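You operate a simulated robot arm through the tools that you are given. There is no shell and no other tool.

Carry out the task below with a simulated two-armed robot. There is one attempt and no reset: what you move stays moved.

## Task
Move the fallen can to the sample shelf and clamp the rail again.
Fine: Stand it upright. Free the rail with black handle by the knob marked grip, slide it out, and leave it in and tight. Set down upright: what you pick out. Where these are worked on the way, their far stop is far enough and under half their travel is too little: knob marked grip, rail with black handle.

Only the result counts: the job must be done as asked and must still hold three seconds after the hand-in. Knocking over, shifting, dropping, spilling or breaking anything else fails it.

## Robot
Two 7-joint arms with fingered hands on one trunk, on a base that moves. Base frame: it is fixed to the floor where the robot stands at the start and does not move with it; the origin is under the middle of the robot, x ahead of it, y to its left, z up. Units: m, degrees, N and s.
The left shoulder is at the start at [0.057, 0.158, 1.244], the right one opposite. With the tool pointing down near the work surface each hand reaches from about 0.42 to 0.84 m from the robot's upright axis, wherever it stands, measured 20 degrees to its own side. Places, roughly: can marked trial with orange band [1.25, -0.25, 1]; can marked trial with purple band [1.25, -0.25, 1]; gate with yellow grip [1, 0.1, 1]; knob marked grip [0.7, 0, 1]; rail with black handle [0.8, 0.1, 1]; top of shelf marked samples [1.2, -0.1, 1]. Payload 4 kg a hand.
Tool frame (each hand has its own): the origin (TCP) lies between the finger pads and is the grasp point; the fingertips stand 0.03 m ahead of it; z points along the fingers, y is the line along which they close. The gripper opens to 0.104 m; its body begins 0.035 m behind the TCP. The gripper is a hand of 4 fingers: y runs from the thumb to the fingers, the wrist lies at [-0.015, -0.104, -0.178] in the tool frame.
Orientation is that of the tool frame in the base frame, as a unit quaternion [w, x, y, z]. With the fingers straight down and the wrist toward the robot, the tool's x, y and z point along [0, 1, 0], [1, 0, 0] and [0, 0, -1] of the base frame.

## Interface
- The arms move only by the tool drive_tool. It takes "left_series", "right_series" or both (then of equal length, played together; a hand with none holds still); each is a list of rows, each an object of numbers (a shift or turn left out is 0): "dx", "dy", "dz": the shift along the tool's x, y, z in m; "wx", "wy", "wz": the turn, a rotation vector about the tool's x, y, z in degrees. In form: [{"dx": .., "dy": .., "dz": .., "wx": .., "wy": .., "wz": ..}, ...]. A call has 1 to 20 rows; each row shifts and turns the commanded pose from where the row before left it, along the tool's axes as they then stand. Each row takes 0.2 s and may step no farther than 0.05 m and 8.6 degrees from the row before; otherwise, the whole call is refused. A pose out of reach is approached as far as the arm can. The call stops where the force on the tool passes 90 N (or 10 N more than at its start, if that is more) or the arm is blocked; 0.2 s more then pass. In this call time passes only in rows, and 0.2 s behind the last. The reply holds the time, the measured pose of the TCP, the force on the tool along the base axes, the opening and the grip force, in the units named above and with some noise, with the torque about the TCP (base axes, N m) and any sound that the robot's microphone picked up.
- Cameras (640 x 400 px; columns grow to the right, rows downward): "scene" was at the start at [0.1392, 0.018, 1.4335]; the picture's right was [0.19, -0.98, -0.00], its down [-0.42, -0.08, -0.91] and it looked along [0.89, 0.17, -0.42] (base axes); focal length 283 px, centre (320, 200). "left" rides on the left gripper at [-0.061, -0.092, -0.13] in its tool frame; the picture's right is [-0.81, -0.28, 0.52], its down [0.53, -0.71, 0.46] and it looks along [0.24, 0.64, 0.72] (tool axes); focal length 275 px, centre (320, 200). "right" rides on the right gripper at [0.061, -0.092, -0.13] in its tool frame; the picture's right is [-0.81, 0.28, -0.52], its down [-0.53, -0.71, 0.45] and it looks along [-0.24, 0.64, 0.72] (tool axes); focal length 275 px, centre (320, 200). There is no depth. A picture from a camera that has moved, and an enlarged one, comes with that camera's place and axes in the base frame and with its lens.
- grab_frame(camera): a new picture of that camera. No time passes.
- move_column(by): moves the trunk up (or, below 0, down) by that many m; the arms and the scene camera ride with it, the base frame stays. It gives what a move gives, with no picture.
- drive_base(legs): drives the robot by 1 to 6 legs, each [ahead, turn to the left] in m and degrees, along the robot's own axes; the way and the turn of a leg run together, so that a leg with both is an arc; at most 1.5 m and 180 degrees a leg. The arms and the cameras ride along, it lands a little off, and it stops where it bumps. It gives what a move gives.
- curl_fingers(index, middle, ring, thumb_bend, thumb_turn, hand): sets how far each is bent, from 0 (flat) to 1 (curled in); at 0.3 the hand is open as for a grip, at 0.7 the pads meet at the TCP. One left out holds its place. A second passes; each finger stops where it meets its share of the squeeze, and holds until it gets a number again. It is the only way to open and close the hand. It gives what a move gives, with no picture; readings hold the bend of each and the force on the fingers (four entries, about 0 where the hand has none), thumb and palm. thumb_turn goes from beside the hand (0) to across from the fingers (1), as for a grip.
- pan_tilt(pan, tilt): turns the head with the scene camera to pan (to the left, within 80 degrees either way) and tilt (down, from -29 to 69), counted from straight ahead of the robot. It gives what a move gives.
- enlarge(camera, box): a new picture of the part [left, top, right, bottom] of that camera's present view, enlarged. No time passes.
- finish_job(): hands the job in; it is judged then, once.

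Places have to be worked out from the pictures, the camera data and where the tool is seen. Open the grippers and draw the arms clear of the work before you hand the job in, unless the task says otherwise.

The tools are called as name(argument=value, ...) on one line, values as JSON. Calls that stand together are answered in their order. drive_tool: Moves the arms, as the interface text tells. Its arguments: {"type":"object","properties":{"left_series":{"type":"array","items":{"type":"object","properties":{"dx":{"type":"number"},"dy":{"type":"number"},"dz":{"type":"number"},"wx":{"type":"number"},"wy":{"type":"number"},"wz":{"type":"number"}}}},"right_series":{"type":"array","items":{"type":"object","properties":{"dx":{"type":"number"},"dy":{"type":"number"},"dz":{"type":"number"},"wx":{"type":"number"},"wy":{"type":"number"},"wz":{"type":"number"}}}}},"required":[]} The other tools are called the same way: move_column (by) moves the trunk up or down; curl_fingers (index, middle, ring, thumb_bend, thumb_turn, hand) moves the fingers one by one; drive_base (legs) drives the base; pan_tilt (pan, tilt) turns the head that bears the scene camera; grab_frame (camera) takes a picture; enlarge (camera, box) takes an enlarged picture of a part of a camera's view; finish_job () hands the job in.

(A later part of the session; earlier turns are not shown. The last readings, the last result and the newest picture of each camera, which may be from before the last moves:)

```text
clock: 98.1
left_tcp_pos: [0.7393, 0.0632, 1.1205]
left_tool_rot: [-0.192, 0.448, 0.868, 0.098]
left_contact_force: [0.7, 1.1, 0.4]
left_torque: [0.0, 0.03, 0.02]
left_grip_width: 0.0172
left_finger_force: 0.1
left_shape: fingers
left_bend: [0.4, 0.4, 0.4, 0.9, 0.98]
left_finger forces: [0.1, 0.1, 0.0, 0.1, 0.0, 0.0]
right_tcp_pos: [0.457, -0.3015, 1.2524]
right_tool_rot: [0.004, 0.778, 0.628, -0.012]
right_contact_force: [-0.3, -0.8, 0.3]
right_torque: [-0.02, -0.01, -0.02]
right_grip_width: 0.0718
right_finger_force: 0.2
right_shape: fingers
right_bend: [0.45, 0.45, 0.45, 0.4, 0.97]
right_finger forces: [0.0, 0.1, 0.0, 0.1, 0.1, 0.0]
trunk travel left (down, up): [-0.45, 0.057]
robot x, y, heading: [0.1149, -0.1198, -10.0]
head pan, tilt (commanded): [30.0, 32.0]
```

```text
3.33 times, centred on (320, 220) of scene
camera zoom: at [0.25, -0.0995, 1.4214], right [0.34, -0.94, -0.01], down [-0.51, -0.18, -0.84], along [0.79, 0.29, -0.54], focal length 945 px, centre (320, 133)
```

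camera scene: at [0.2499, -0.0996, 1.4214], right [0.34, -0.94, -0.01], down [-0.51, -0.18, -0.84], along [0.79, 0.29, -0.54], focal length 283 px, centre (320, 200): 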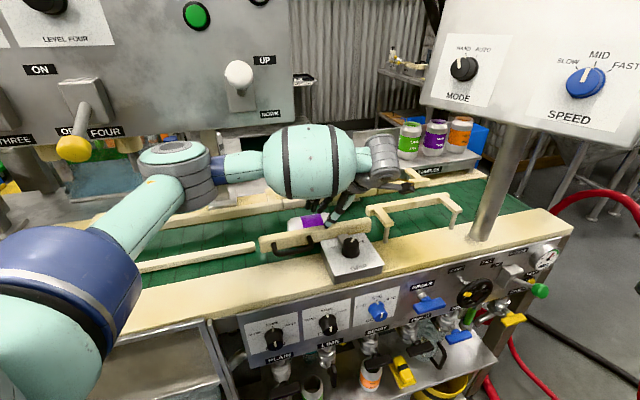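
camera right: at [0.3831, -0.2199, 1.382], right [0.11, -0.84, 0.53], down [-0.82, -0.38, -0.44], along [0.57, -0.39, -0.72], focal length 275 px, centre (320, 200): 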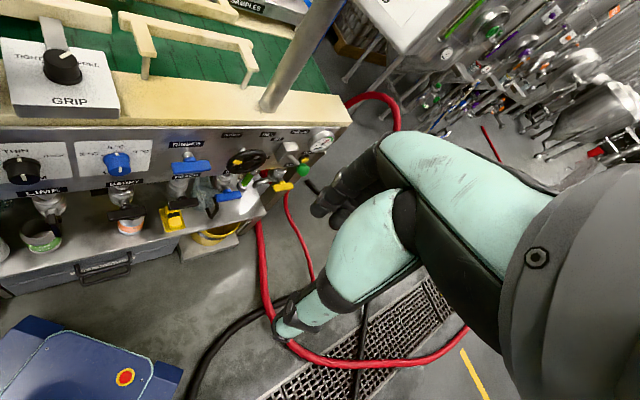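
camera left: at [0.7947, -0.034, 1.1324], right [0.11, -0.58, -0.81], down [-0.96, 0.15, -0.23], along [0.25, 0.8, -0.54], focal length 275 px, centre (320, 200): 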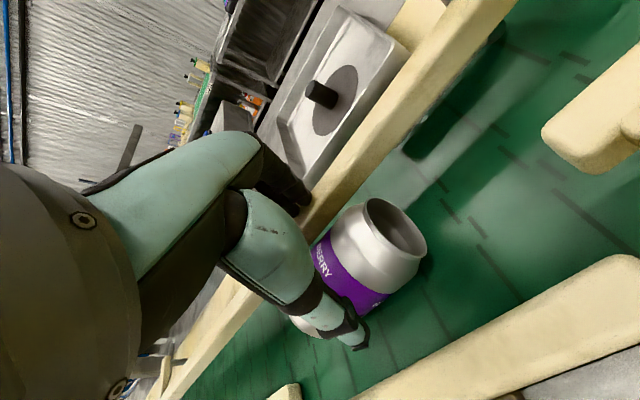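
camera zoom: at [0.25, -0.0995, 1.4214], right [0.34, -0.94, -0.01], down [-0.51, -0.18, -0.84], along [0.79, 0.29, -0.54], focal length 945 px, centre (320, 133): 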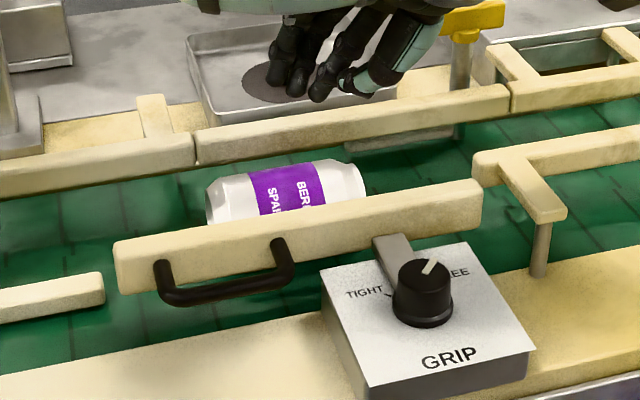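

The front rail has been nudged back in by about 1.2 cm (by the thumb), and the can now lies near n 0.714. I'll pull the rail out to its stop again: untilt the hand, reopen, and move above the handle.

drive_tool(left_series=[{"wy": -8.3}, {"wy": -8.3}, {"wy": -8.3}, {"dx": 0.025, "dy": -0.0208}, {"dx": 0.025, "dy": -0.0208}, {"dx": 0.026, "dy": -0.0208}, {}])

curl_fingers(hand="left", index=0.3, middle=0.3, ring=0.3, thumb_bend=0.3)

grab_frame(camera="left")

enlarge(camera="scene", box=[240, 160, 400, 280])

```text
clock: 99.7
left_tcp_pos: [0.646, 0.0881, 1.12]
left_tool_rot: [0.001, 0.459, 0.888, 0.0]
left_contact_force: [-0.5, -0.2, 0.3]
left_torque: [0.02, 0.0, 0.02]
left_grip_width: 0.0172
left_finger_force: 0.1
left_shape: fingers
left_bend: [0.4, 0.4, 0.4, 0.9, 0.98]
left_finger forces: [0.0, 0.0, 0.0, 0.0, 0.0, 0.1]
right_tcp_pos: [0.4565, -0.3009, 1.2521]
right_tool_rot: [0.003, 0.778, 0.628, -0.012]
right_contact_force: [0.3, 0.5, 1.1]
right_torque: [-0.01, 0.01, -0.03]
right_grip_width: 0.0716
right_finger_force: 0.0
right_shape: fingers
right_bend: [0.45, 0.45, 0.45, 0.4, 0.97]
right_finger forces: [0.0, 0.0, 0.0, 0.1, 0.0, 0.0]
trunk travel left (down, up): [-0.45, 0.057]
robot x, y, heading: [0.1183, -0.119, -10.2]
head pan, tilt (commanded): [30.0, 32.0]
```

```text
clock: 100.7
left_tcp_pos: [0.6443, 0.0885, 1.1209]
left_tool_rot: [-0.001, 0.459, 0.888, 0.0]
left_contact_force: [-0.2, -0.5, -0.3]
left_torque: [-0.03, 0.02, 0.01]
left_grip_width: 0.1027
left_finger_force: 0.2
left_shape: fingers
left_bend: [0.3, 0.3, 0.3, 0.3, 0.98]
left_finger forces: [0.0, 0.0, 0.0, 0.0, 0.0, 0.1]
right_tcp_pos: [0.457, -0.3013, 1.2536]
right_tool_rot: [0.004, 0.778, 0.628, -0.013]
right_contact_force: [1.1, 0.4, -0.1]
right_torque: [0.0, 0.03, 0.01]
right_grip_width: 0.0713
right_finger_force: 0.0
right_shape: fingers
right_bend: [0.45, 0.45, 0.45, 0.4, 0.97]
right_finger forces: [0.0, 0.0, 0.1, 0.0, 0.1, 0.0]
trunk travel left (down, up): [-0.45, 0.057]
robot x, y, heading: [0.1158, -0.1266, -9.9]
head pan, tilt (commanded): [30.0, 32.0]
```

```text
taken
camera left: at [0.6055, -0.0153, 1.2512], right [0.25, -0.82, -0.52], down [-0.89, 0.02, -0.46], along [0.38, 0.57, -0.72], focal length 275 px, centre (320, 200)
```

left: 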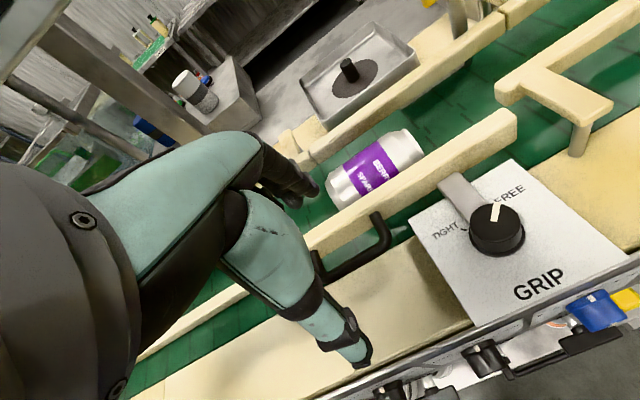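

```text
3.33 times, centred on (320, 220) of scene
camera zoom: at [0.2499, -0.0994, 1.4214], right [0.34, -0.94, -0.01], down [-0.51, -0.18, -0.84], along [0.79, 0.29, -0.54], focal length 945 px, centre (320, 133)
```

zoom: 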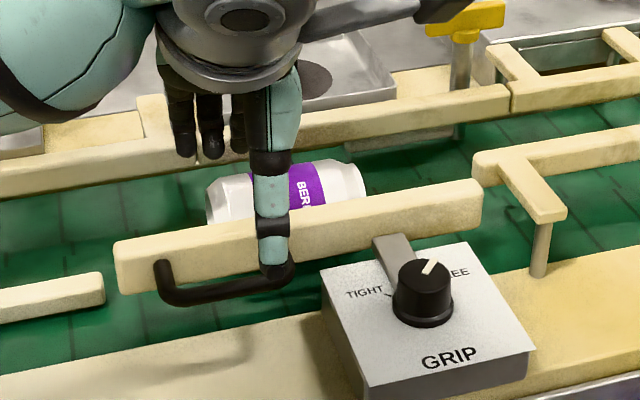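

The hand is aligned with the handle as before. I descend behind the bar, checking for contact.

drive_tool(left_series=[{"dz": 0.025}, {"dz": 0.025}, {"dz": 0.02}, {"dz": 0.012}, {"dz": 0.012}, {"dz": 0.012}, {}])

enlarge(camera="left", box=[240, 130, 480, 330])

```text
clock: 102.3
left_tcp_pos: [0.643, 0.0882, 1.0145]
left_tool_rot: [-0.001, 0.458, 0.889, 0.001]
left_contact_force: [-1.3, -1.2, -0.5]
left_torque: [0.0, 0.0, 0.02]
left_grip_width: 0.1027
left_finger_force: 0.5
left_shape: fingers
left_bend: [0.3, 0.31, 0.3, 0.3, 0.98]
left_finger forces: [0.0, 1.0, 0.1, 0.1, 0.0, 0.0]
right_tcp_pos: [0.4565, -0.3016, 1.2521]
right_tool_rot: [0.004, 0.778, 0.628, -0.012]
right_contact_force: [-0.5, 0.2, 0.3]
right_torque: [0.0, 0.0, -0.03]
right_grip_width: 0.0716
right_finger_force: 0.0
right_shape: fingers
right_bend: [0.45, 0.45, 0.45, 0.4, 0.97]
right_finger forces: [0.0, 0.0, 0.1, 0.0, 0.0, 0.0]
trunk travel left (down, up): [-0.45, 0.057]
robot x, y, heading: [0.1156, -0.1216, -9.8]
head pan, tilt (commanded): [30.0, 32.0]
```

```text
2.00 times, centred on (360, 230) of left
camera zoom: at [0.6053, -0.0148, 1.1454], right [0.25, -0.82, -0.52], down [-0.89, 0.02, -0.46], along [0.38, 0.57, -0.72], focal length 551 px, centre (240, 140)
```

zoom: 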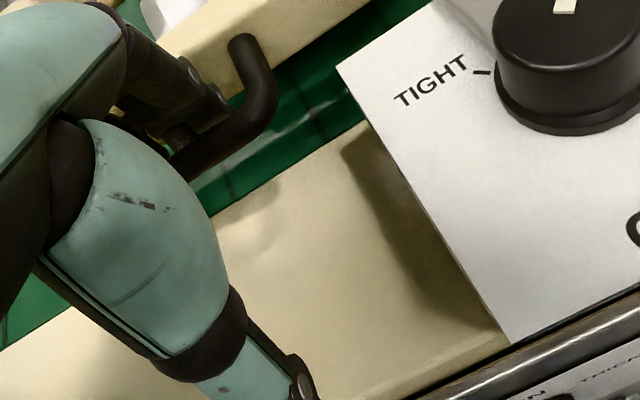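

The fingers are behind the bar again. I lower slightly and pull out to the stop.

drive_tool(left_series=[{"dz": 0.006}, {"dy": -0.008}, {"dy": -0.008}, {"dy": -0.008}, {"dy": -0.008}, {}])

enlarge(camera="scene", box=[240, 160, 400, 280])

```text
clock: 103.7
left_tcp_pos: [0.6208, 0.0711, 1.0082]
left_tool_rot: [0.0, 0.458, 0.889, -0.001]
left_contact_force: [9.1, 7.5, -0.3]
left_torque: [0.0, 0.05, 0.06]
left_grip_width: 0.1113
left_finger_force: 5.0
left_shape: fingers
left_bend: [0.25, 0.3, 0.3, 0.3, 0.98]
left_finger forces: [10.2, 0.1, 0.0, 0.0, 0.1, 0.0]
right_tcp_pos: [0.4585, -0.3015, 1.2527]
right_tool_rot: [0.003, 0.778, 0.628, -0.013]
right_contact_force: [-0.5, -0.4, 0.3]
right_torque: [-0.03, 0.01, -0.02]
right_grip_width: 0.0716
right_finger_force: 0.0
right_shape: fingers
right_bend: [0.45, 0.45, 0.45, 0.4, 0.97]
right_finger forces: [0.1, 0.0, 0.0, 0.0, 0.1, 0.1]
trunk travel left (down, up): [-0.45, 0.057]
robot x, y, heading: [0.1174, -0.1249, -10.1]
head pan, tilt (commanded): [30.0, 32.0]
```

```text
3.33 times, centred on (320, 220) of scene
camera zoom: at [0.2512, -0.0984, 1.4213], right [0.34, -0.94, -0.01], down [-0.51, -0.18, -0.84], along [0.79, 0.29, -0.54], focal length 945 px, centre (320, 133)
```

zoom: 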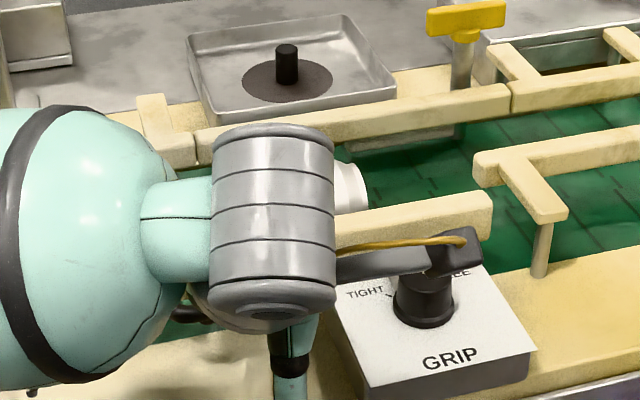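

The rail is back at its out stop (about 12 N, same place as before). I ease the fingers off and lift.

curl_fingers(hand="left", index=0.24)

drive_tool(left_series=[{"dy": 0.003}, {"dz": -0.015}, {"dz": -0.02}, {"dz": -0.03}, {"dz": -0.03}, {"dz": -0.02}, {}])

grab_frame(camera="left")

enlarge(camera="scene", box=[240, 160, 400, 280])

```text
clock: 104.7
left_tcp_pos: [0.619, 0.0696, 1.0093]
left_tool_rot: [0.001, 0.458, 0.889, 0.0]
left_contact_force: [1.3, 1.7, 0.9]
left_torque: [0.02, -0.02, 0.03]
left_grip_width: 0.114
left_finger_force: 1.2
left_shape: fingers
left_bend: [0.23, 0.3, 0.3, 0.3, 0.98]
left_finger forces: [2.0, 0.0, 0.1, 0.1, 0.0, 0.0]
right_tcp_pos: [0.4572, -0.3004, 1.2518]
right_tool_rot: [0.004, 0.778, 0.628, -0.012]
right_contact_force: [0.1, 0.4, 0.3]
right_torque: [0.0, -0.02, -0.01]
right_grip_width: 0.0714
right_finger_force: 0.0
right_shape: fingers
right_bend: [0.45, 0.45, 0.45, 0.4, 0.97]
right_finger forces: [0.0, 0.1, 0.0, 0.0, 0.0, 0.0]
trunk travel left (down, up): [-0.45, 0.057]
robot x, y, heading: [0.1153, -0.1245, -10.0]
head pan, tilt (commanded): [30.0, 32.0]
```

```text
clock: 106.3
left_tcp_pos: [0.6207, 0.0713, 1.1234]
left_tool_rot: [-0.001, 0.458, 0.889, 0.001]
left_contact_force: [-0.7, -0.3, -0.4]
left_torque: [-0.01, 0.0, -0.02]
left_grip_width: 0.1118
left_finger_force: 0.1
left_shape: fingers
left_bend: [0.24, 0.3, 0.3, 0.3, 0.98]
left_finger forces: [0.0, 0.0, 0.0, 0.1, 0.0, 0.0]
right_tcp_pos: [0.4562, -0.3026, 1.2529]
right_tool_rot: [0.004, 0.778, 0.628, -0.012]
right_contact_force: [-0.4, -0.1, -0.5]
right_torque: [0.03, -0.03, 0.0]
right_grip_width: 0.0713
right_finger_force: 0.0
right_shape: fingers
right_bend: [0.45, 0.45, 0.45, 0.4, 0.97]
right_finger forces: [0.1, 0.1, 0.0, 0.0, 0.0, 0.0]
trunk travel left (down, up): [-0.45, 0.057]
robot x, y, heading: [0.1176, -0.12, -10.1]
head pan, tilt (commanded): [30.0, 32.0]
```

```text
taken
camera left: at [0.5816, -0.032, 1.2548], right [0.25, -0.82, -0.52], down [-0.89, 0.02, -0.45], along [0.38, 0.57, -0.72], focal length 275 px, centre (320, 200)
```

left: 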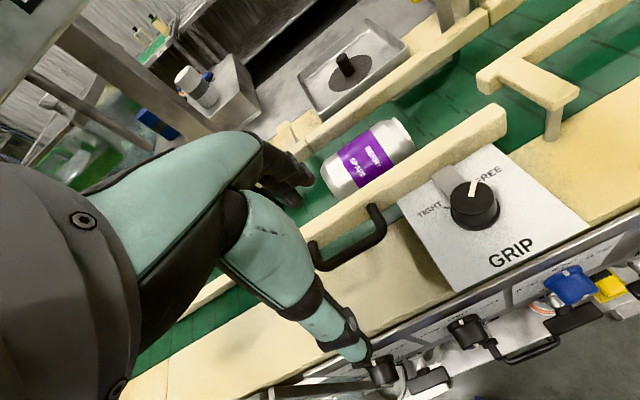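

```text
3.33 times, centred on (320, 220) of scene
camera zoom: at [0.2499, -0.0994, 1.4214], right [0.34, -0.94, -0.01], down [-0.51, -0.18, -0.84], along [0.79, 0.29, -0.54], focal length 945 px, centre (320, 133)
```

zoom: 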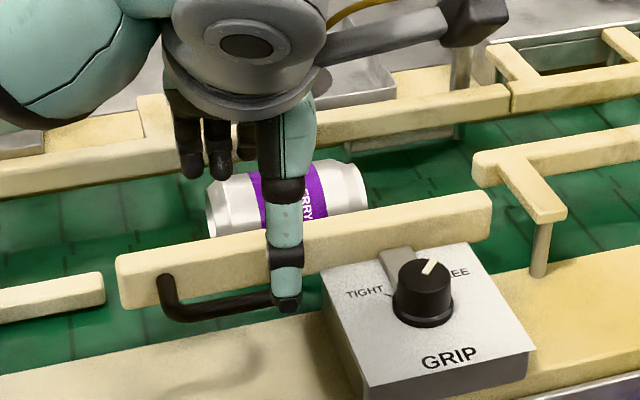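

Now I measure where the can lies between the rails.

enlarge(camera="left", box=[290, 80, 470, 230])

```text
2.67 times, centred on (380, 155) of left
camera zoom: at [0.5816, -0.032, 1.2548], right [0.25, -0.82, -0.52], down [-0.89, 0.02, -0.45], along [0.38, 0.57, -0.72], focal length 734 px, centre (160, 320)
```

zoom: 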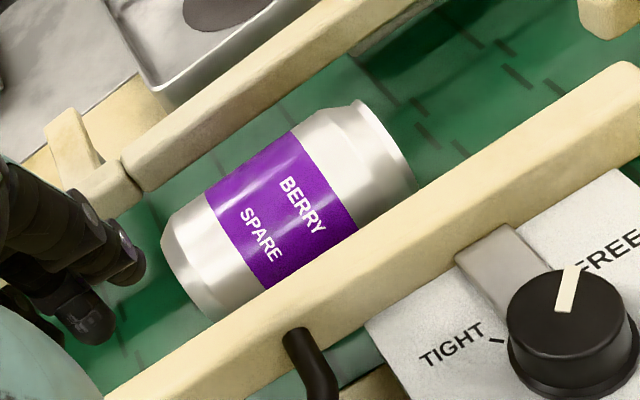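

The can's axis is now at n 0.716, s 0.352, with about 3 cm free on each side. I pre-shape the hand a bit wider than the can and move above it with the 25-degree tilt.

curl_fingers(hand="left", index=0.44, middle=0.44, ring=0.44, thumb_bend=0.45)

drive_tool(left_series=[{"dx": -0.0186, "dy": 0.0424}, {"dx": -0.0186, "dy": 0.0424}, {"dx": -0.0186, "dy": 0.0424}, {"dx": -0.0186, "dy": 0.0424}, {"wy": 8.3}, {"wy": 8.3}, {"wy": 8.3}, {}, {}])

grab_frame(camera="left")

```text
clock: 107.3
left_tcp_pos: [0.6195, 0.0699, 1.1239]
left_tool_rot: [0.0, 0.458, 0.889, 0.0]
left_contact_force: [-0.1, -0.8, -0.4]
left_torque: [-0.01, -0.04, -0.02]
left_grip_width: 0.067
left_finger_force: 0.0
left_shape: fingers
left_bend: [0.44, 0.44, 0.44, 0.45, 0.98]
left_finger forces: [0.0, 0.0, 0.0, 0.0, 0.0, 0.0]
right_tcp_pos: [0.4578, -0.3013, 1.2528]
right_tool_rot: [0.004, 0.778, 0.628, -0.012]
right_contact_force: [0.4, -0.3, -0.1]
right_torque: [0.0, 0.0, -0.03]
right_grip_width: 0.0713
right_finger_force: 0.0
right_shape: fingers
right_bend: [0.45, 0.45, 0.45, 0.4, 0.97]
right_finger forces: [0.1, 0.0, 0.0, 0.0, 0.0, 0.1]
trunk travel left (down, up): [-0.45, 0.057]
robot x, y, heading: [0.1162, -0.1206, -10.1]
head pan, tilt (commanded): [30.0, 32.0]
```

```text
clock: 109.3
left_tcp_pos: [0.7973, 0.1071, 1.1261]
left_tool_rot: [-0.191, 0.447, 0.868, 0.102]
left_contact_force: [0.0, 0.2, -0.7]
left_torque: [-0.02, -0.01, -0.01]
left_grip_width: 0.0664
left_finger_force: 0.2
left_shape: fingers
left_bend: [0.44, 0.44, 0.44, 0.45, 0.98]
left_finger forces: [0.1, 0.0, 0.0, 0.1, 0.0, 0.0]
right_tcp_pos: [0.4513, -0.305, 1.2555]
right_tool_rot: [0.005, 0.779, 0.627, -0.009]
right_contact_force: [-1.1, 0.1, -0.4]
right_torque: [-0.03, 0.02, -0.01]
right_grip_width: 0.0714
right_finger_force: 0.1
right_shape: fingers
right_bend: [0.45, 0.45, 0.45, 0.4, 0.97]
right_finger forces: [0.0, 0.1, 0.0, 0.0, 0.0, 0.0]
trunk travel left (down, up): [-0.45, 0.057]
robot x, y, heading: [0.1175, -0.1217, -9.9]
head pan, tilt (commanded): [30.0, 32.0]
```

```text
taken
camera left: at [0.7859, -0.0374, 1.2196], right [0.08, -0.58, -0.81], down [-0.97, 0.14, -0.19], along [0.22, 0.8, -0.55], focal length 275 px, centre (320, 200)
```

left: 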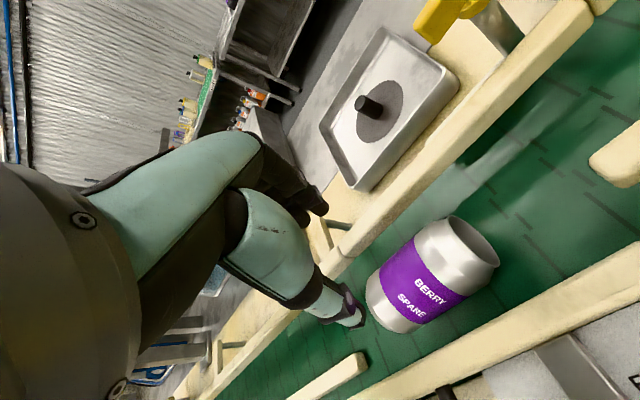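

The hand camera shows the can centred in the channel and under the hand. I descend vertically to z 1.06, then check alignment.

drive_tool(left_series=[{"dx": -0.0093, "dz": 0.0199}, {"dx": -0.0093, "dz": 0.0199}, {"dx": -0.0093, "dz": 0.0199}, {}, {}])

enlarge(camera="left", box=[230, 130, 530, 380])

```text
clock: 110.5
left_tcp_pos: [0.8035, 0.1101, 1.0573]
left_tool_rot: [-0.192, 0.447, 0.868, 0.099]
left_contact_force: [0.0, -0.8, 0.4]
left_torque: [-0.04, -0.01, -0.02]
left_grip_width: 0.0664
left_finger_force: 0.1
left_shape: fingers
left_bend: [0.44, 0.44, 0.44, 0.45, 0.98]
left_finger forces: [0.0, 0.0, 0.0, 0.1, 0.0, 0.1]
right_tcp_pos: [0.4582, -0.3025, 1.2529]
right_tool_rot: [0.004, 0.778, 0.628, -0.013]
right_contact_force: [0.6, 0.0, -0.6]
right_torque: [0.02, 0.0, -0.03]
right_grip_width: 0.0718
right_finger_force: 0.1
right_shape: fingers
right_bend: [0.45, 0.45, 0.45, 0.4, 0.97]
right_finger forces: [0.1, 0.0, 0.0, 0.0, 0.0, 0.0]
trunk travel left (down, up): [-0.45, 0.057]
robot x, y, heading: [0.1168, -0.1224, -9.8]
head pan, tilt (commanded): [30.0, 32.0]
```

```text
1.60 times, centred on (380, 255) of left
camera zoom: at [0.7928, -0.0342, 1.1498], right [0.07, -0.58, -0.81], down [-0.97, 0.14, -0.19], along [0.22, 0.8, -0.55], focal length 440 px, centre (224, 112)
```

zoom: 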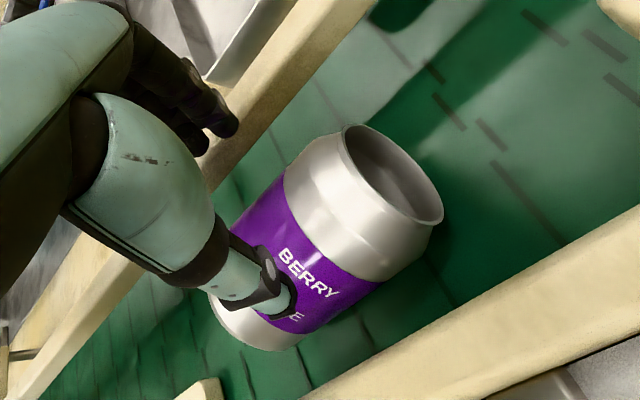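

The TCP drifted about 8 mm forward of the can's axis. I correct that and descend in small steps into the channel.

drive_tool(left_series=[{"dy": -0.008}, {"dx": -0.0042, "dz": 0.009}, {"dx": -0.0042, "dz": 0.009}, {}])

enlarge(camera="left", box=[230, 130, 530, 380])

```text
clock: 111.5
left_tcp_pos: [0.7969, 0.1049, 1.0392]
left_tool_rot: [-0.193, 0.448, 0.867, 0.099]
left_contact_force: [-0.1, 0.1, 0.3]
left_torque: [0.0, -0.04, 0.0]
left_grip_width: 0.0666
left_finger_force: 0.1
left_shape: fingers
left_bend: [0.44, 0.44, 0.44, 0.45, 0.98]
left_finger forces: [0.1, 0.0, 0.1, 0.0, 0.0, 0.1]
right_tcp_pos: [0.4564, -0.3013, 1.253]
right_tool_rot: [0.004, 0.778, 0.629, -0.012]
right_contact_force: [0.3, 0.3, -0.2]
right_torque: [0.02, 0.0, -0.04]
right_grip_width: 0.0714
right_finger_force: 0.1
right_shape: fingers
right_bend: [0.45, 0.45, 0.45, 0.4, 0.97]
right_finger forces: [0.0, 0.1, 0.1, 0.1, 0.1, 0.1]
trunk travel left (down, up): [-0.45, 0.057]
robot x, y, heading: [0.1198, -0.119, -9.7]
head pan, tilt (commanded): [30.0, 32.0]
```

```text
1.60 times, centred on (380, 255) of left
camera zoom: at [0.7856, -0.0389, 1.1312], right [0.08, -0.58, -0.81], down [-0.97, 0.14, -0.19], along [0.22, 0.8, -0.55], focal length 440 px, centre (224, 112)
```

zoom: 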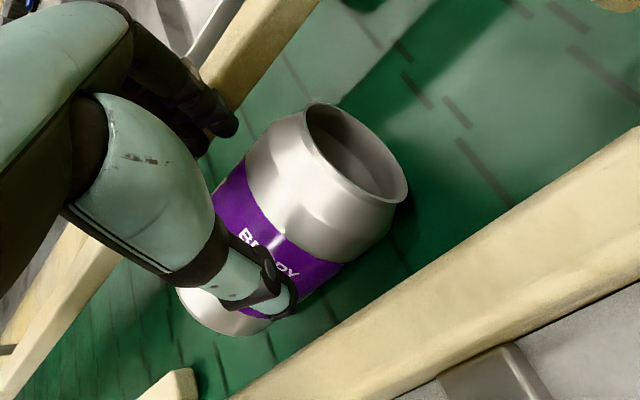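

There is no contact and the digits are entering on both sides of the can. I continue down.

drive_tool(left_series=[{"dx": -0.0042, "dz": 0.009}, {"dx": -0.0042, "dz": 0.009}, {}])

enlarge(camera="left", box=[230, 130, 530, 380])

```text
clock: 112.3
left_tcp_pos: [0.7957, 0.1032, 1.0193]
left_tool_rot: [-0.192, 0.447, 0.868, 0.1]
left_contact_force: [-2.5, -2.0, 1.1]
left_torque: [0.06, -0.07, 0.08]
left_grip_width: 0.0667
left_finger_force: 2.4
left_shape: fingers
left_bend: [0.44, 0.46, 0.44, 0.45, 0.98]
left_finger forces: [0.0, 4.4, 0.0, 0.0, 0.1, 0.0]
right_tcp_pos: [0.4572, -0.3015, 1.2528]
right_tool_rot: [0.005, 0.778, 0.628, -0.013]
right_contact_force: [0.7, -0.8, 0.1]
right_torque: [0.0, -0.02, -0.03]
right_grip_width: 0.0715
right_finger_force: 0.0
right_shape: fingers
right_bend: [0.45, 0.45, 0.45, 0.4, 0.97]
right_finger forces: [0.1, 0.0, 0.0, 0.1, 0.0, 0.0]
trunk travel left (down, up): [-0.45, 0.057]
robot x, y, heading: [0.1191, -0.1228, -10.1]
head pan, tilt (commanded): [30.0, 32.0]
```

```text
1.60 times, centred on (380, 255) of left
camera zoom: at [0.7851, -0.0403, 1.1119], right [0.08, -0.58, -0.81], down [-0.97, 0.14, -0.19], along [0.22, 0.8, -0.55], focal length 440 px, centre (224, 112)
```

zoom: 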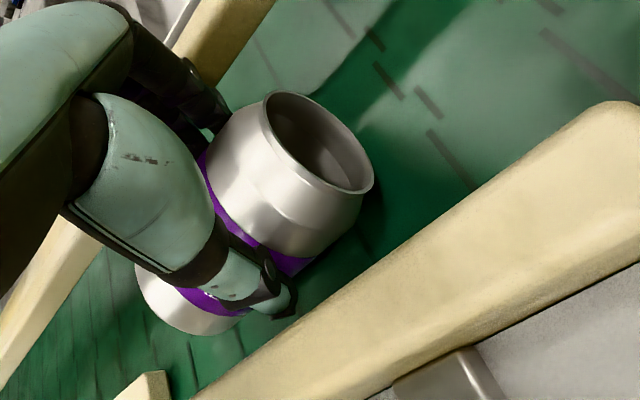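

The middle finger brushes the back rail lightly, at 4 N. I shift 2 mm toward me and go down to about z 1.002.

drive_tool(left_series=[{"dy": -0.002}, {"dx": -0.0036, "dz": 0.0077}, {"dx": -0.0036, "dz": 0.0077}, {}])

enlarge(camera="left", box=[230, 130, 530, 380])

enlarge(camera="scene", box=[240, 140, 400, 260])

```text
clock: 113.3
left_tcp_pos: [0.7926, 0.1019, 1.0045]
left_tool_rot: [-0.189, 0.448, 0.868, 0.1]
left_contact_force: [-8.1, -7.7, 11.8]
left_torque: [0.58, -0.67, -0.05]
left_grip_width: 0.0665
left_finger_force: 7.9
left_shape: fingers
left_bend: [0.44, 0.46, 0.44, 0.45, 0.98]
left_finger forces: [0.0, 15.5, 0.0, 0.0, 0.0, 0.0]
right_tcp_pos: [0.4533, -0.3033, 1.253]
right_tool_rot: [0.004, 0.778, 0.628, -0.011]
right_contact_force: [-0.5, 0.1, 0.1]
right_torque: [-0.05, 0.03, 0.02]
right_grip_width: 0.0714
right_finger_force: 0.1
right_shape: fingers
right_bend: [0.45, 0.45, 0.45, 0.4, 0.97]
right_finger forces: [0.0, 0.1, 0.0, 0.0, 0.0, 0.0]
trunk travel left (down, up): [-0.45, 0.057]
robot x, y, heading: [0.121, -0.1261, -10.1]
head pan, tilt (commanded): [30.0, 32.0]
```

```text
1.60 times, centred on (380, 255) of left
camera zoom: at [0.7817, -0.0422, 1.0967], right [0.08, -0.58, -0.81], down [-0.97, 0.14, -0.19], along [0.22, 0.8, -0.55], focal length 440 px, centre (224, 112)
```

zoom: 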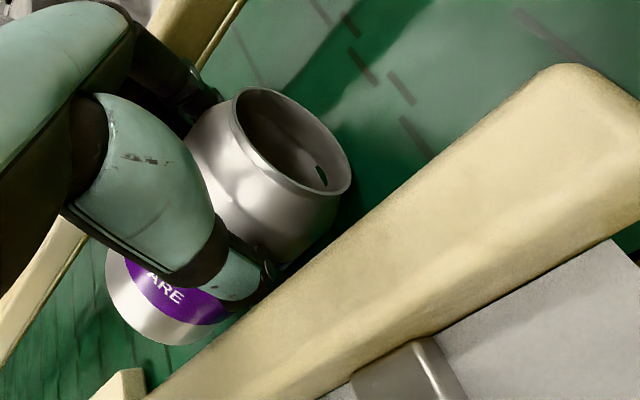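

```text
3.33 times, centred on (320, 200) of scene
camera zoom: at [0.2463, -0.1014, 1.4219], right [0.34, -0.94, -0.01], down [-0.51, -0.18, -0.84], along [0.79, 0.29, -0.54], focal length 945 px, centre (320, 200)
```

zoom: 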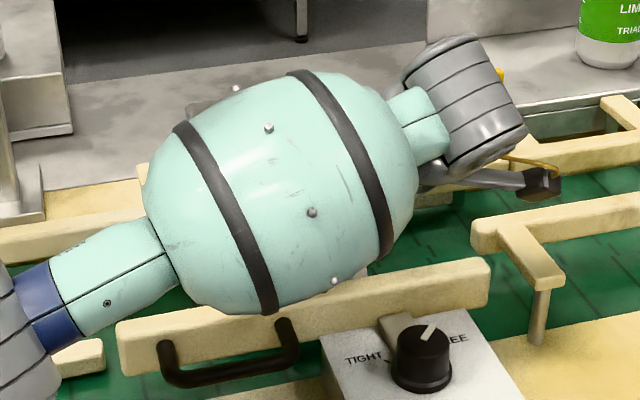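

The can lies between the thumb and fingers. I close the hand on it.

curl_fingers(hand="left", index=0.65, middle=0.65, ring=0.65, thumb_bend=0.65)

enlarge(camera="left", box=[230, 130, 530, 380])

```text
clock: 114.3
left_tcp_pos: [0.7941, 0.1044, 1.0014]
left_tool_rot: [-0.191, 0.447, 0.868, 0.099]
left_contact_force: [2.1, 5.2, 12.7]
left_torque: [0.2, 0.05, -0.05]
left_grip_width: 0.0605
left_finger_force: 20.8
left_shape: fingers
left_bend: [0.53, 0.56, 0.57, 0.46, 0.96]
left_finger forces: [8.7, 7.8, 6.1, 0.0, 18.6, 0.0]
right_tcp_pos: [0.4555, -0.3021, 1.2533]
right_tool_rot: [0.003, 0.778, 0.628, -0.013]
right_contact_force: [0.0, 0.1, 1.3]
right_torque: [0.01, 0.01, 0.0]
right_grip_width: 0.0715
right_finger_force: 0.0
right_shape: fingers
right_bend: [0.45, 0.45, 0.45, 0.4, 0.97]
right_finger forces: [0.0, 0.0, 0.0, 0.0, 0.0, 0.1]
trunk travel left (down, up): [-0.45, 0.057]
robot x, y, heading: [0.1218, -0.1219, -10.1]
head pan, tilt (commanded): [30.0, 32.0]
```

```text
1.60 times, centred on (380, 255) of left
camera zoom: at [0.783, -0.0399, 1.0951], right [0.08, -0.58, -0.81], down [-0.97, 0.14, -0.19], along [0.22, 0.8, -0.55], focal length 440 px, centre (224, 112)
```

zoom: 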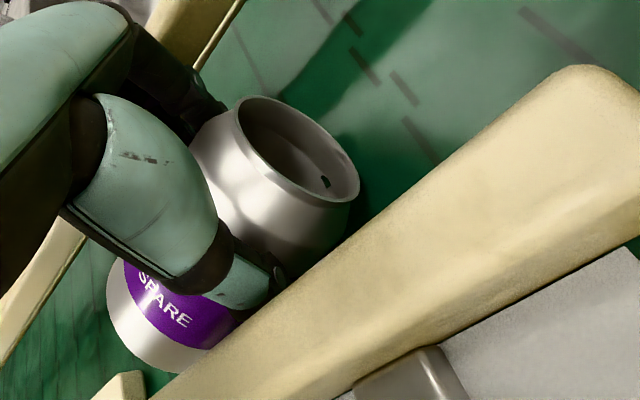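

All three fingers and the thumb bear on the can with a balanced grip of about 20 N. I lift slowly, a couple of centimetres first.

drive_tool(left_series=[{"dx": 0.0034, "dz": -0.0072}, {"dx": 0.0042, "dz": -0.009}, {"dx": 0.0042, "dz": -0.009}, {}])

enlarge(camera="left", box=[230, 130, 530, 380])

```text
clock: 115.3
left_tcp_pos: [0.7949, 0.1033, 1.0289]
left_tool_rot: [-0.193, 0.448, 0.867, 0.099]
left_contact_force: [0.5, -0.6, -0.6]
left_torque: [0.02, 0.04, -0.01]
left_grip_width: 0.0607
left_finger_force: 18.6
left_shape: fingers
left_bend: [0.53, 0.57, 0.59, 0.46, 0.94]
left_finger forces: [7.8, 6.5, 3.8, 0.1, 18.9, 0.0]
right_tcp_pos: [0.4568, -0.302, 1.2525]
right_tool_rot: [0.004, 0.778, 0.628, -0.012]
right_contact_force: [0.0, 0.3, 0.2]
right_torque: [-0.02, -0.04, 0.0]
right_grip_width: 0.0716
right_finger_force: 0.0
right_shape: fingers
right_bend: [0.45, 0.45, 0.45, 0.4, 0.97]
right_finger forces: [0.0, 0.0, 0.0, 0.0, 0.0, 0.1]
trunk travel left (down, up): [-0.45, 0.057]
robot x, y, heading: [0.1187, -0.1214, -10.3]
head pan, tilt (commanded): [30.0, 32.0]
```

```text
1.60 times, centred on (380, 255) of left
camera zoom: at [0.7846, -0.0401, 1.1216], right [0.07, -0.58, -0.81], down [-0.97, 0.14, -0.19], along [0.22, 0.8, -0.55], focal length 440 px, centre (224, 112)
```

zoom: 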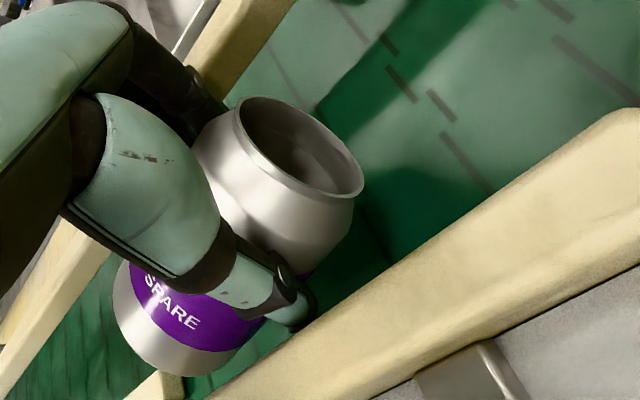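

The can follows the hand. I lift it straight up to about z 1.19.

drive_tool(left_series=[{"dx": 0.0085, "dz": -0.0181}, {"dx": 0.0106, "dz": -0.0226}, {"dx": 0.0106, "dz": -0.0226}, {"dx": 0.0106, "dz": -0.0226}, {"dx": 0.0106, "dz": -0.0226}, {"dx": 0.0106, "dz": -0.0226}, {"dx": 0.0085, "dz": -0.0181}, {}])

grab_frame(camera="left")

grab_frame(camera="scene")

```text
clock: 117.1
left_tcp_pos: [0.7938, 0.1037, 1.184]
left_tool_rot: [-0.201, 0.449, 0.865, 0.097]
left_contact_force: [0.1, 0.9, -0.8]
left_torque: [0.0, 0.01, 0.03]
left_grip_width: 0.0609
left_finger_force: 19.0
left_shape: fingers
left_bend: [0.53, 0.57, 0.59, 0.46, 0.94]
left_finger forces: [8.0, 6.5, 3.8, 0.0, 18.8, 0.1]
right_tcp_pos: [0.4562, -0.2999, 1.2522]
right_tool_rot: [0.004, 0.777, 0.629, -0.012]
right_contact_force: [-0.7, -0.3, 0.3]
right_torque: [0.0, -0.01, -0.02]
right_grip_width: 0.0717
right_finger_force: 0.1
right_shape: fingers
right_bend: [0.45, 0.45, 0.45, 0.4, 0.97]
right_finger forces: [0.0, 0.1, 0.1, 0.1, 0.0, 0.1]
trunk travel left (down, up): [-0.45, 0.057]
robot x, y, heading: [0.1188, -0.1205, -9.8]
head pan, tilt (commanded): [30.0, 32.0]
```

```text
taken
camera left: at [0.7832, -0.0397, 1.2763], right [0.06, -0.58, -0.82], down [-0.98, 0.14, -0.17], along [0.21, 0.81, -0.55], focal length 275 px, centre (320, 200)
```

left: 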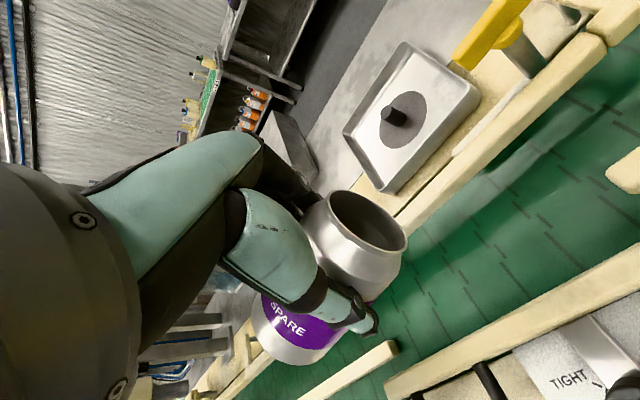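

```text
taken
camera scene: at [0.2478, -0.0984, 1.4207], right [0.34, -0.94, -0.01], down [-0.51, -0.18, -0.84], along [0.79, 0.29, -0.54], focal length 283 px, centre (320, 200)
```

scene: 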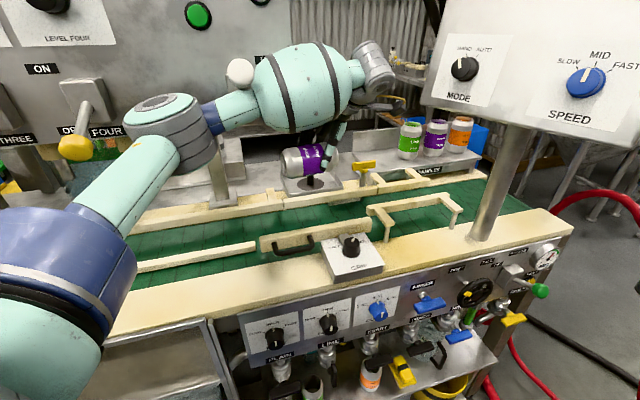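

The can is securely held. I now stand it up by rotating the hand about its closing axis by 90 degrees, top end up, in slow steps.

drive_tool(left_series=[{"wy": -6}, {"wy": -6}, {"wy": -6}, {"wy": -6}, {"wy": -6}, {"wy": -6}, {"wy": -6}, {"wy": -6}])

grab_frame(camera="scene")

```text
clock: 118.9
left_tcp_pos: [0.8348, -0.012, 1.2084]
left_tool_rot: [0.168, 0.501, 0.845, -0.08]
left_contact_force: [0.3, 0.6, -0.5]
left_torque: [-0.01, 0.04, -0.03]
left_grip_width: 0.0607
left_finger_force: 17.6
left_shape: fingers
left_bend: [0.54, 0.58, 0.6, 0.45, 0.94]
left_finger forces: [7.7, 6.2, 3.6, 0.1, 18.1, 0.0]
right_tcp_pos: [0.492, -0.3696, 1.2491]
right_tool_rot: [-0.003, 0.787, 0.617, 0.007]
right_contact_force: [0.1, 0.4, 1.6]
right_torque: [-0.07, -0.07, -0.01]
right_grip_width: 0.0715
right_finger_force: 0.0
right_shape: fingers
right_bend: [0.45, 0.45, 0.45, 0.4, 0.97]
right_finger forces: [0.0, 0.0, 0.0, 0.1, 0.1, 0.0]
trunk travel left (down, up): [-0.45, 0.057]
robot x, y, heading: [0.1864, -0.1261, -18.2]
head pan, tilt (commanded): [30.0, 32.0]
stopped in row 8 (left hand): the arm was blocked; the commanded pose is now the measured one
```

```text
taken
camera scene: at [0.3108, -0.1786, 1.4195], right [0.2, -0.98, -0.05], down [-0.53, -0.07, -0.85], along [0.83, 0.2, -0.53], focal length 283 px, centre (320, 200)
```

scene: 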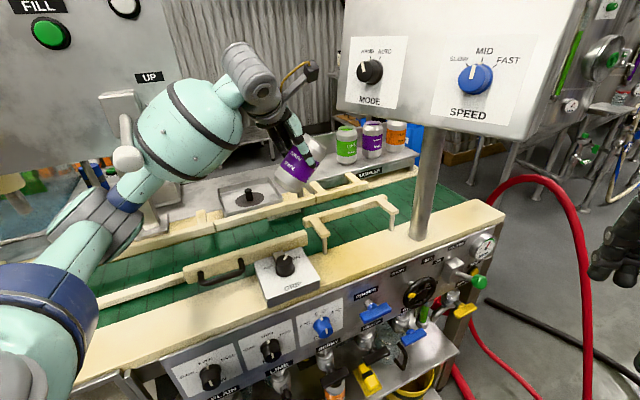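

The arm was blocked and the base shifted: the heading is now -18. I need to see what the arm touched, so I enlarge around the forearm and the white-ball lever.

enlarge(camera="scene", box=[0, 0, 340, 230])

grab_frame(camera="left")

grab_frame(camera="right")

```text
1.74 times, centred on (170, 115) of scene
camera zoom: at [0.3108, -0.1786, 1.4195], right [0.2, -0.98, -0.05], down [-0.53, -0.07, -0.85], along [0.83, 0.2, -0.53], focal length 493 px, centre (581, 348)
```

zoom: 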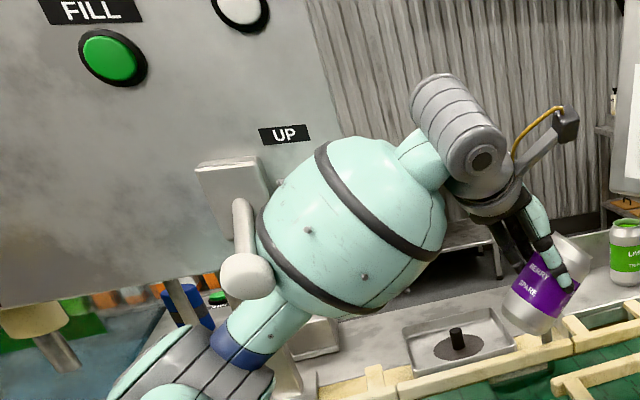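

```text
taken
camera left: at [0.7552, -0.0683, 1.3498], right [0.22, -0.96, -0.19], down [-0.77, -0.05, -0.64], along [0.6, 0.29, -0.74], focal length 275 px, centre (320, 200)
```

left: 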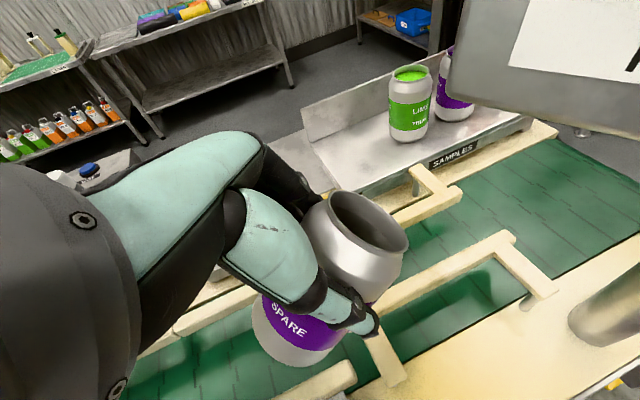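

```text
taken
camera right: at [0.4171, -0.29, 1.3793], right [0.07, -0.86, 0.51], down [-0.82, -0.34, -0.47], along [0.57, -0.38, -0.73], focal length 275 px, centre (320, 200)
```

right: 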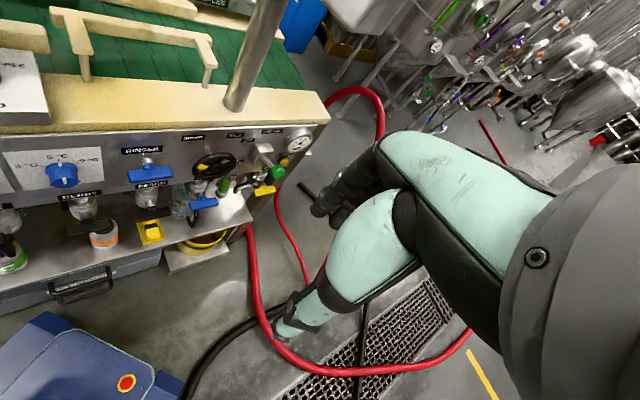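

The forearm bumped the white-ball lever of the filler panel, which stands nearer than I had judged. The lever now looks lowered, so I'll need to restore it later. First I move the arm right, away from the lever, gently.

drive_tool(left_series=[{"dx": -0.0231, "dy": 0.0028, "dz": 0.0092}, {"dx": -0.0231, "dy": 0.0028, "dz": 0.0092}, {"dx": -0.0231, "dy": 0.0028, "dz": 0.0092}, {}])

enlarge(camera="scene", box=[0, 0, 340, 230])

grab_frame(camera="left")

```text
clock: 119.9
left_tcp_pos: [0.8602, -0.002, 1.2207]
left_tool_rot: [0.192, 0.483, 0.85, -0.09]
left_contact_force: [3.1, 0.3, -1.2]
left_torque: [-0.06, 0.19, -0.06]
left_grip_width: 0.0606
left_finger_force: 17.3
left_shape: fingers
left_bend: [0.54, 0.58, 0.6, 0.45, 0.94]
left_finger forces: [7.7, 5.9, 3.6, 0.1, 17.8, 0.0]
right_tcp_pos: [0.4671, -0.3154, 1.2598]
right_tool_rot: [0.014, 0.788, 0.616, -0.004]
right_contact_force: [0.4, -0.7, 0.1]
right_torque: [0.0, 0.06, 0.0]
right_grip_width: 0.0715
right_finger_force: 0.0
right_shape: fingers
right_bend: [0.45, 0.45, 0.45, 0.4, 0.97]
right_finger forces: [0.1, 0.0, 0.0, 0.0, 0.0, 0.0]
trunk travel left (down, up): [-0.45, 0.057]
robot x, y, heading: [0.165, -0.1197, -15.8]
head pan, tilt (commanded): [30.0, 32.0]
```

```text
1.74 times, centred on (170, 115) of scene
camera zoom: at [0.2541, -0.1022, 1.4247], right [0.24, -0.97, 0.01], down [-0.5, -0.13, -0.86], along [0.83, 0.2, -0.51], focal length 493 px, centre (581, 348)
```

zoom: 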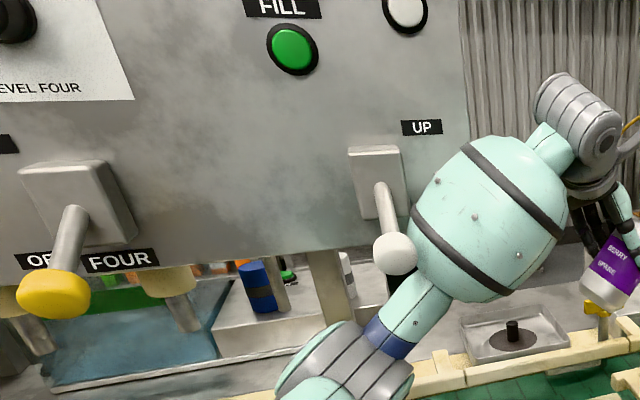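

```text
taken
camera left: at [0.7782, -0.053, 1.3622], right [0.26, -0.95, -0.15], down [-0.75, -0.1, -0.66], along [0.61, 0.28, -0.74], focal length 275 px, centre (320, 200)
```

left: 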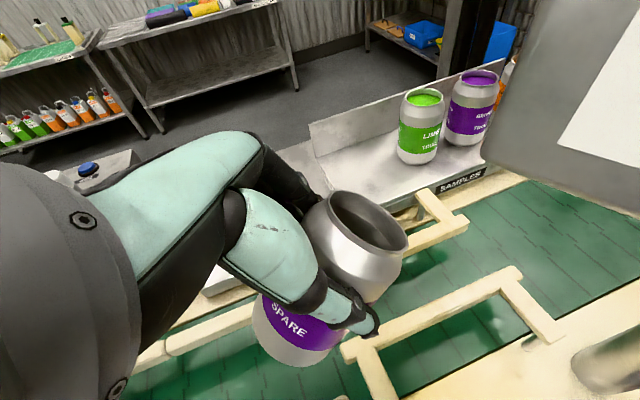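

The lever was pushed to DOWN; I'll deal with it after placing the can. I now move toward the shelf while finishing the uprighting and yawing, so the arm extends away from the filler panel. I do half of this motion first.

drive_tool(left_series=[{"dx": -0.0064, "dy": 0.0201, "dz": 0.0057, "wx": -2.02, "wy": -4.97, "wz": -2.37}, {"dx": -0.0067, "dy": 0.0196, "dz": 0.007, "wx": -2.02, "wy": -4.97, "wz": -2.37}, {"dx": -0.0068, "dy": 0.019, "dz": 0.0082, "wx": -2.02, "wy": -4.97, "wz": -2.37}, {"dx": -0.0068, "dy": 0.0185, "dz": 0.0095, "wx": -2.02, "wy": -4.97, "wz": -2.37}, {}])

grab_frame(camera="scene")

grab_frame(camera="left")

```text
clock: 121.1
left_tcp_pos: [0.9583, -0.0052, 1.2033]
left_tool_rot: [0.351, 0.377, 0.848, -0.126]
left_contact_force: [0.7, 1.7, -0.1]
left_torque: [-0.16, 0.09, -0.19]
left_grip_width: 0.0608
left_finger_force: 17.6
left_shape: fingers
left_bend: [0.54, 0.58, 0.6, 0.45, 0.94]
left_finger forces: [7.9, 5.7, 3.6, 0.0, 17.4, 0.0]
right_tcp_pos: [0.4798, -0.3265, 1.2561]
right_tool_rot: [0.006, 0.788, 0.616, -0.003]
right_contact_force: [-0.9, 1.2, 0.4]
right_torque: [0.02, -0.07, 0.02]
right_grip_width: 0.0716
right_finger_force: 0.2
right_shape: fingers
right_bend: [0.45, 0.45, 0.45, 0.4, 0.97]
right_finger forces: [0.0, 0.0, 0.0, 0.0, 0.1, 0.0]
trunk travel left (down, up): [-0.45, 0.057]
robot x, y, heading: [0.1638, -0.1199, -16.2]
head pan, tilt (commanded): [30.0, 32.0]
```

```text
taken
camera scene: at [0.2711, -0.1179, 1.4236], right [0.24, -0.97, -0.01], down [-0.51, -0.12, -0.85], along [0.83, 0.21, -0.52], focal length 283 px, centre (320, 200)
```

scene: 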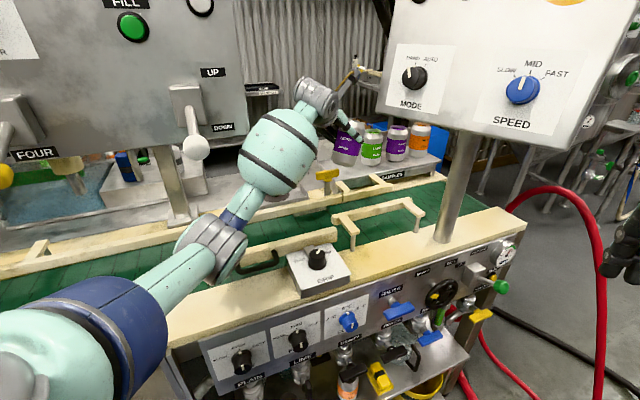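

```text
taken
camera left: at [0.8554, -0.0389, 1.335], right [0.44, -0.88, 0.17], down [-0.54, -0.41, -0.73], along [0.72, 0.23, -0.66], focal length 275 px, centre (320, 200)
```

left: 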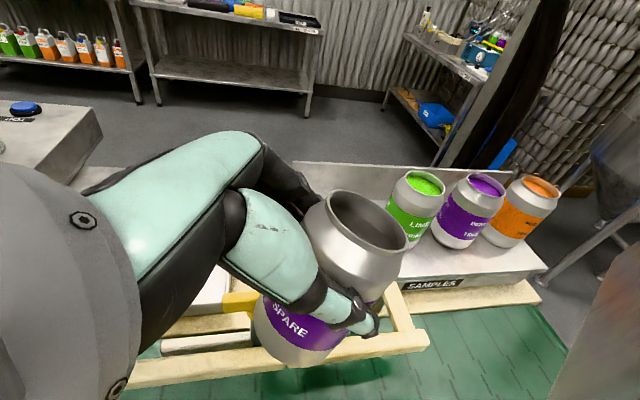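

The arm is clear of the lever now, and the shelf is in view of both cameras. I enlarge both views to fix the free spot and shelf height before finishing.

enlarge(camera="left", box=[280, 140, 560, 310])

enlarge(camera="scene", box=[280, 60, 460, 210])

```text
2.29 times, centred on (420, 225) of left
camera zoom: at [0.8554, -0.0389, 1.335], right [0.44, -0.88, 0.17], down [-0.54, -0.41, -0.73], along [0.72, 0.23, -0.66], focal length 629 px, centre (91, 143)
```

zoom: 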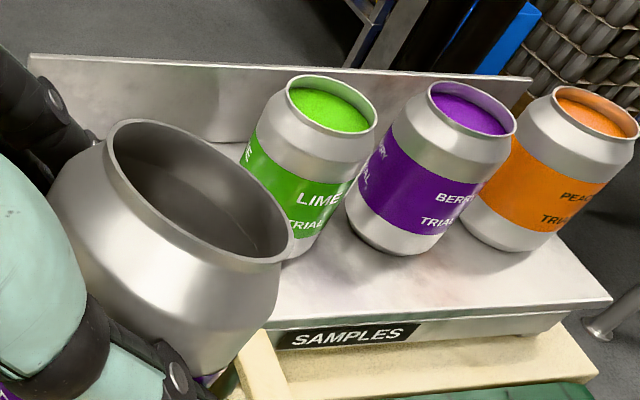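

```text
2.67 times, centred on (370, 135) of scene
camera zoom: at [0.2711, -0.1179, 1.4236], right [0.24, -0.97, -0.01], down [-0.51, -0.12, -0.85], along [0.83, 0.21, -0.52], focal length 756 px, centre (187, 373)
```

zoom: 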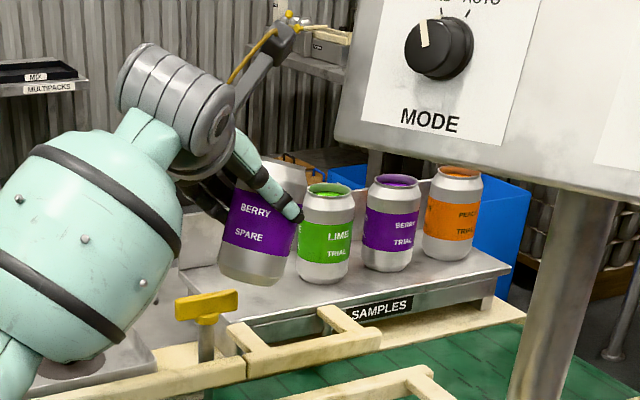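

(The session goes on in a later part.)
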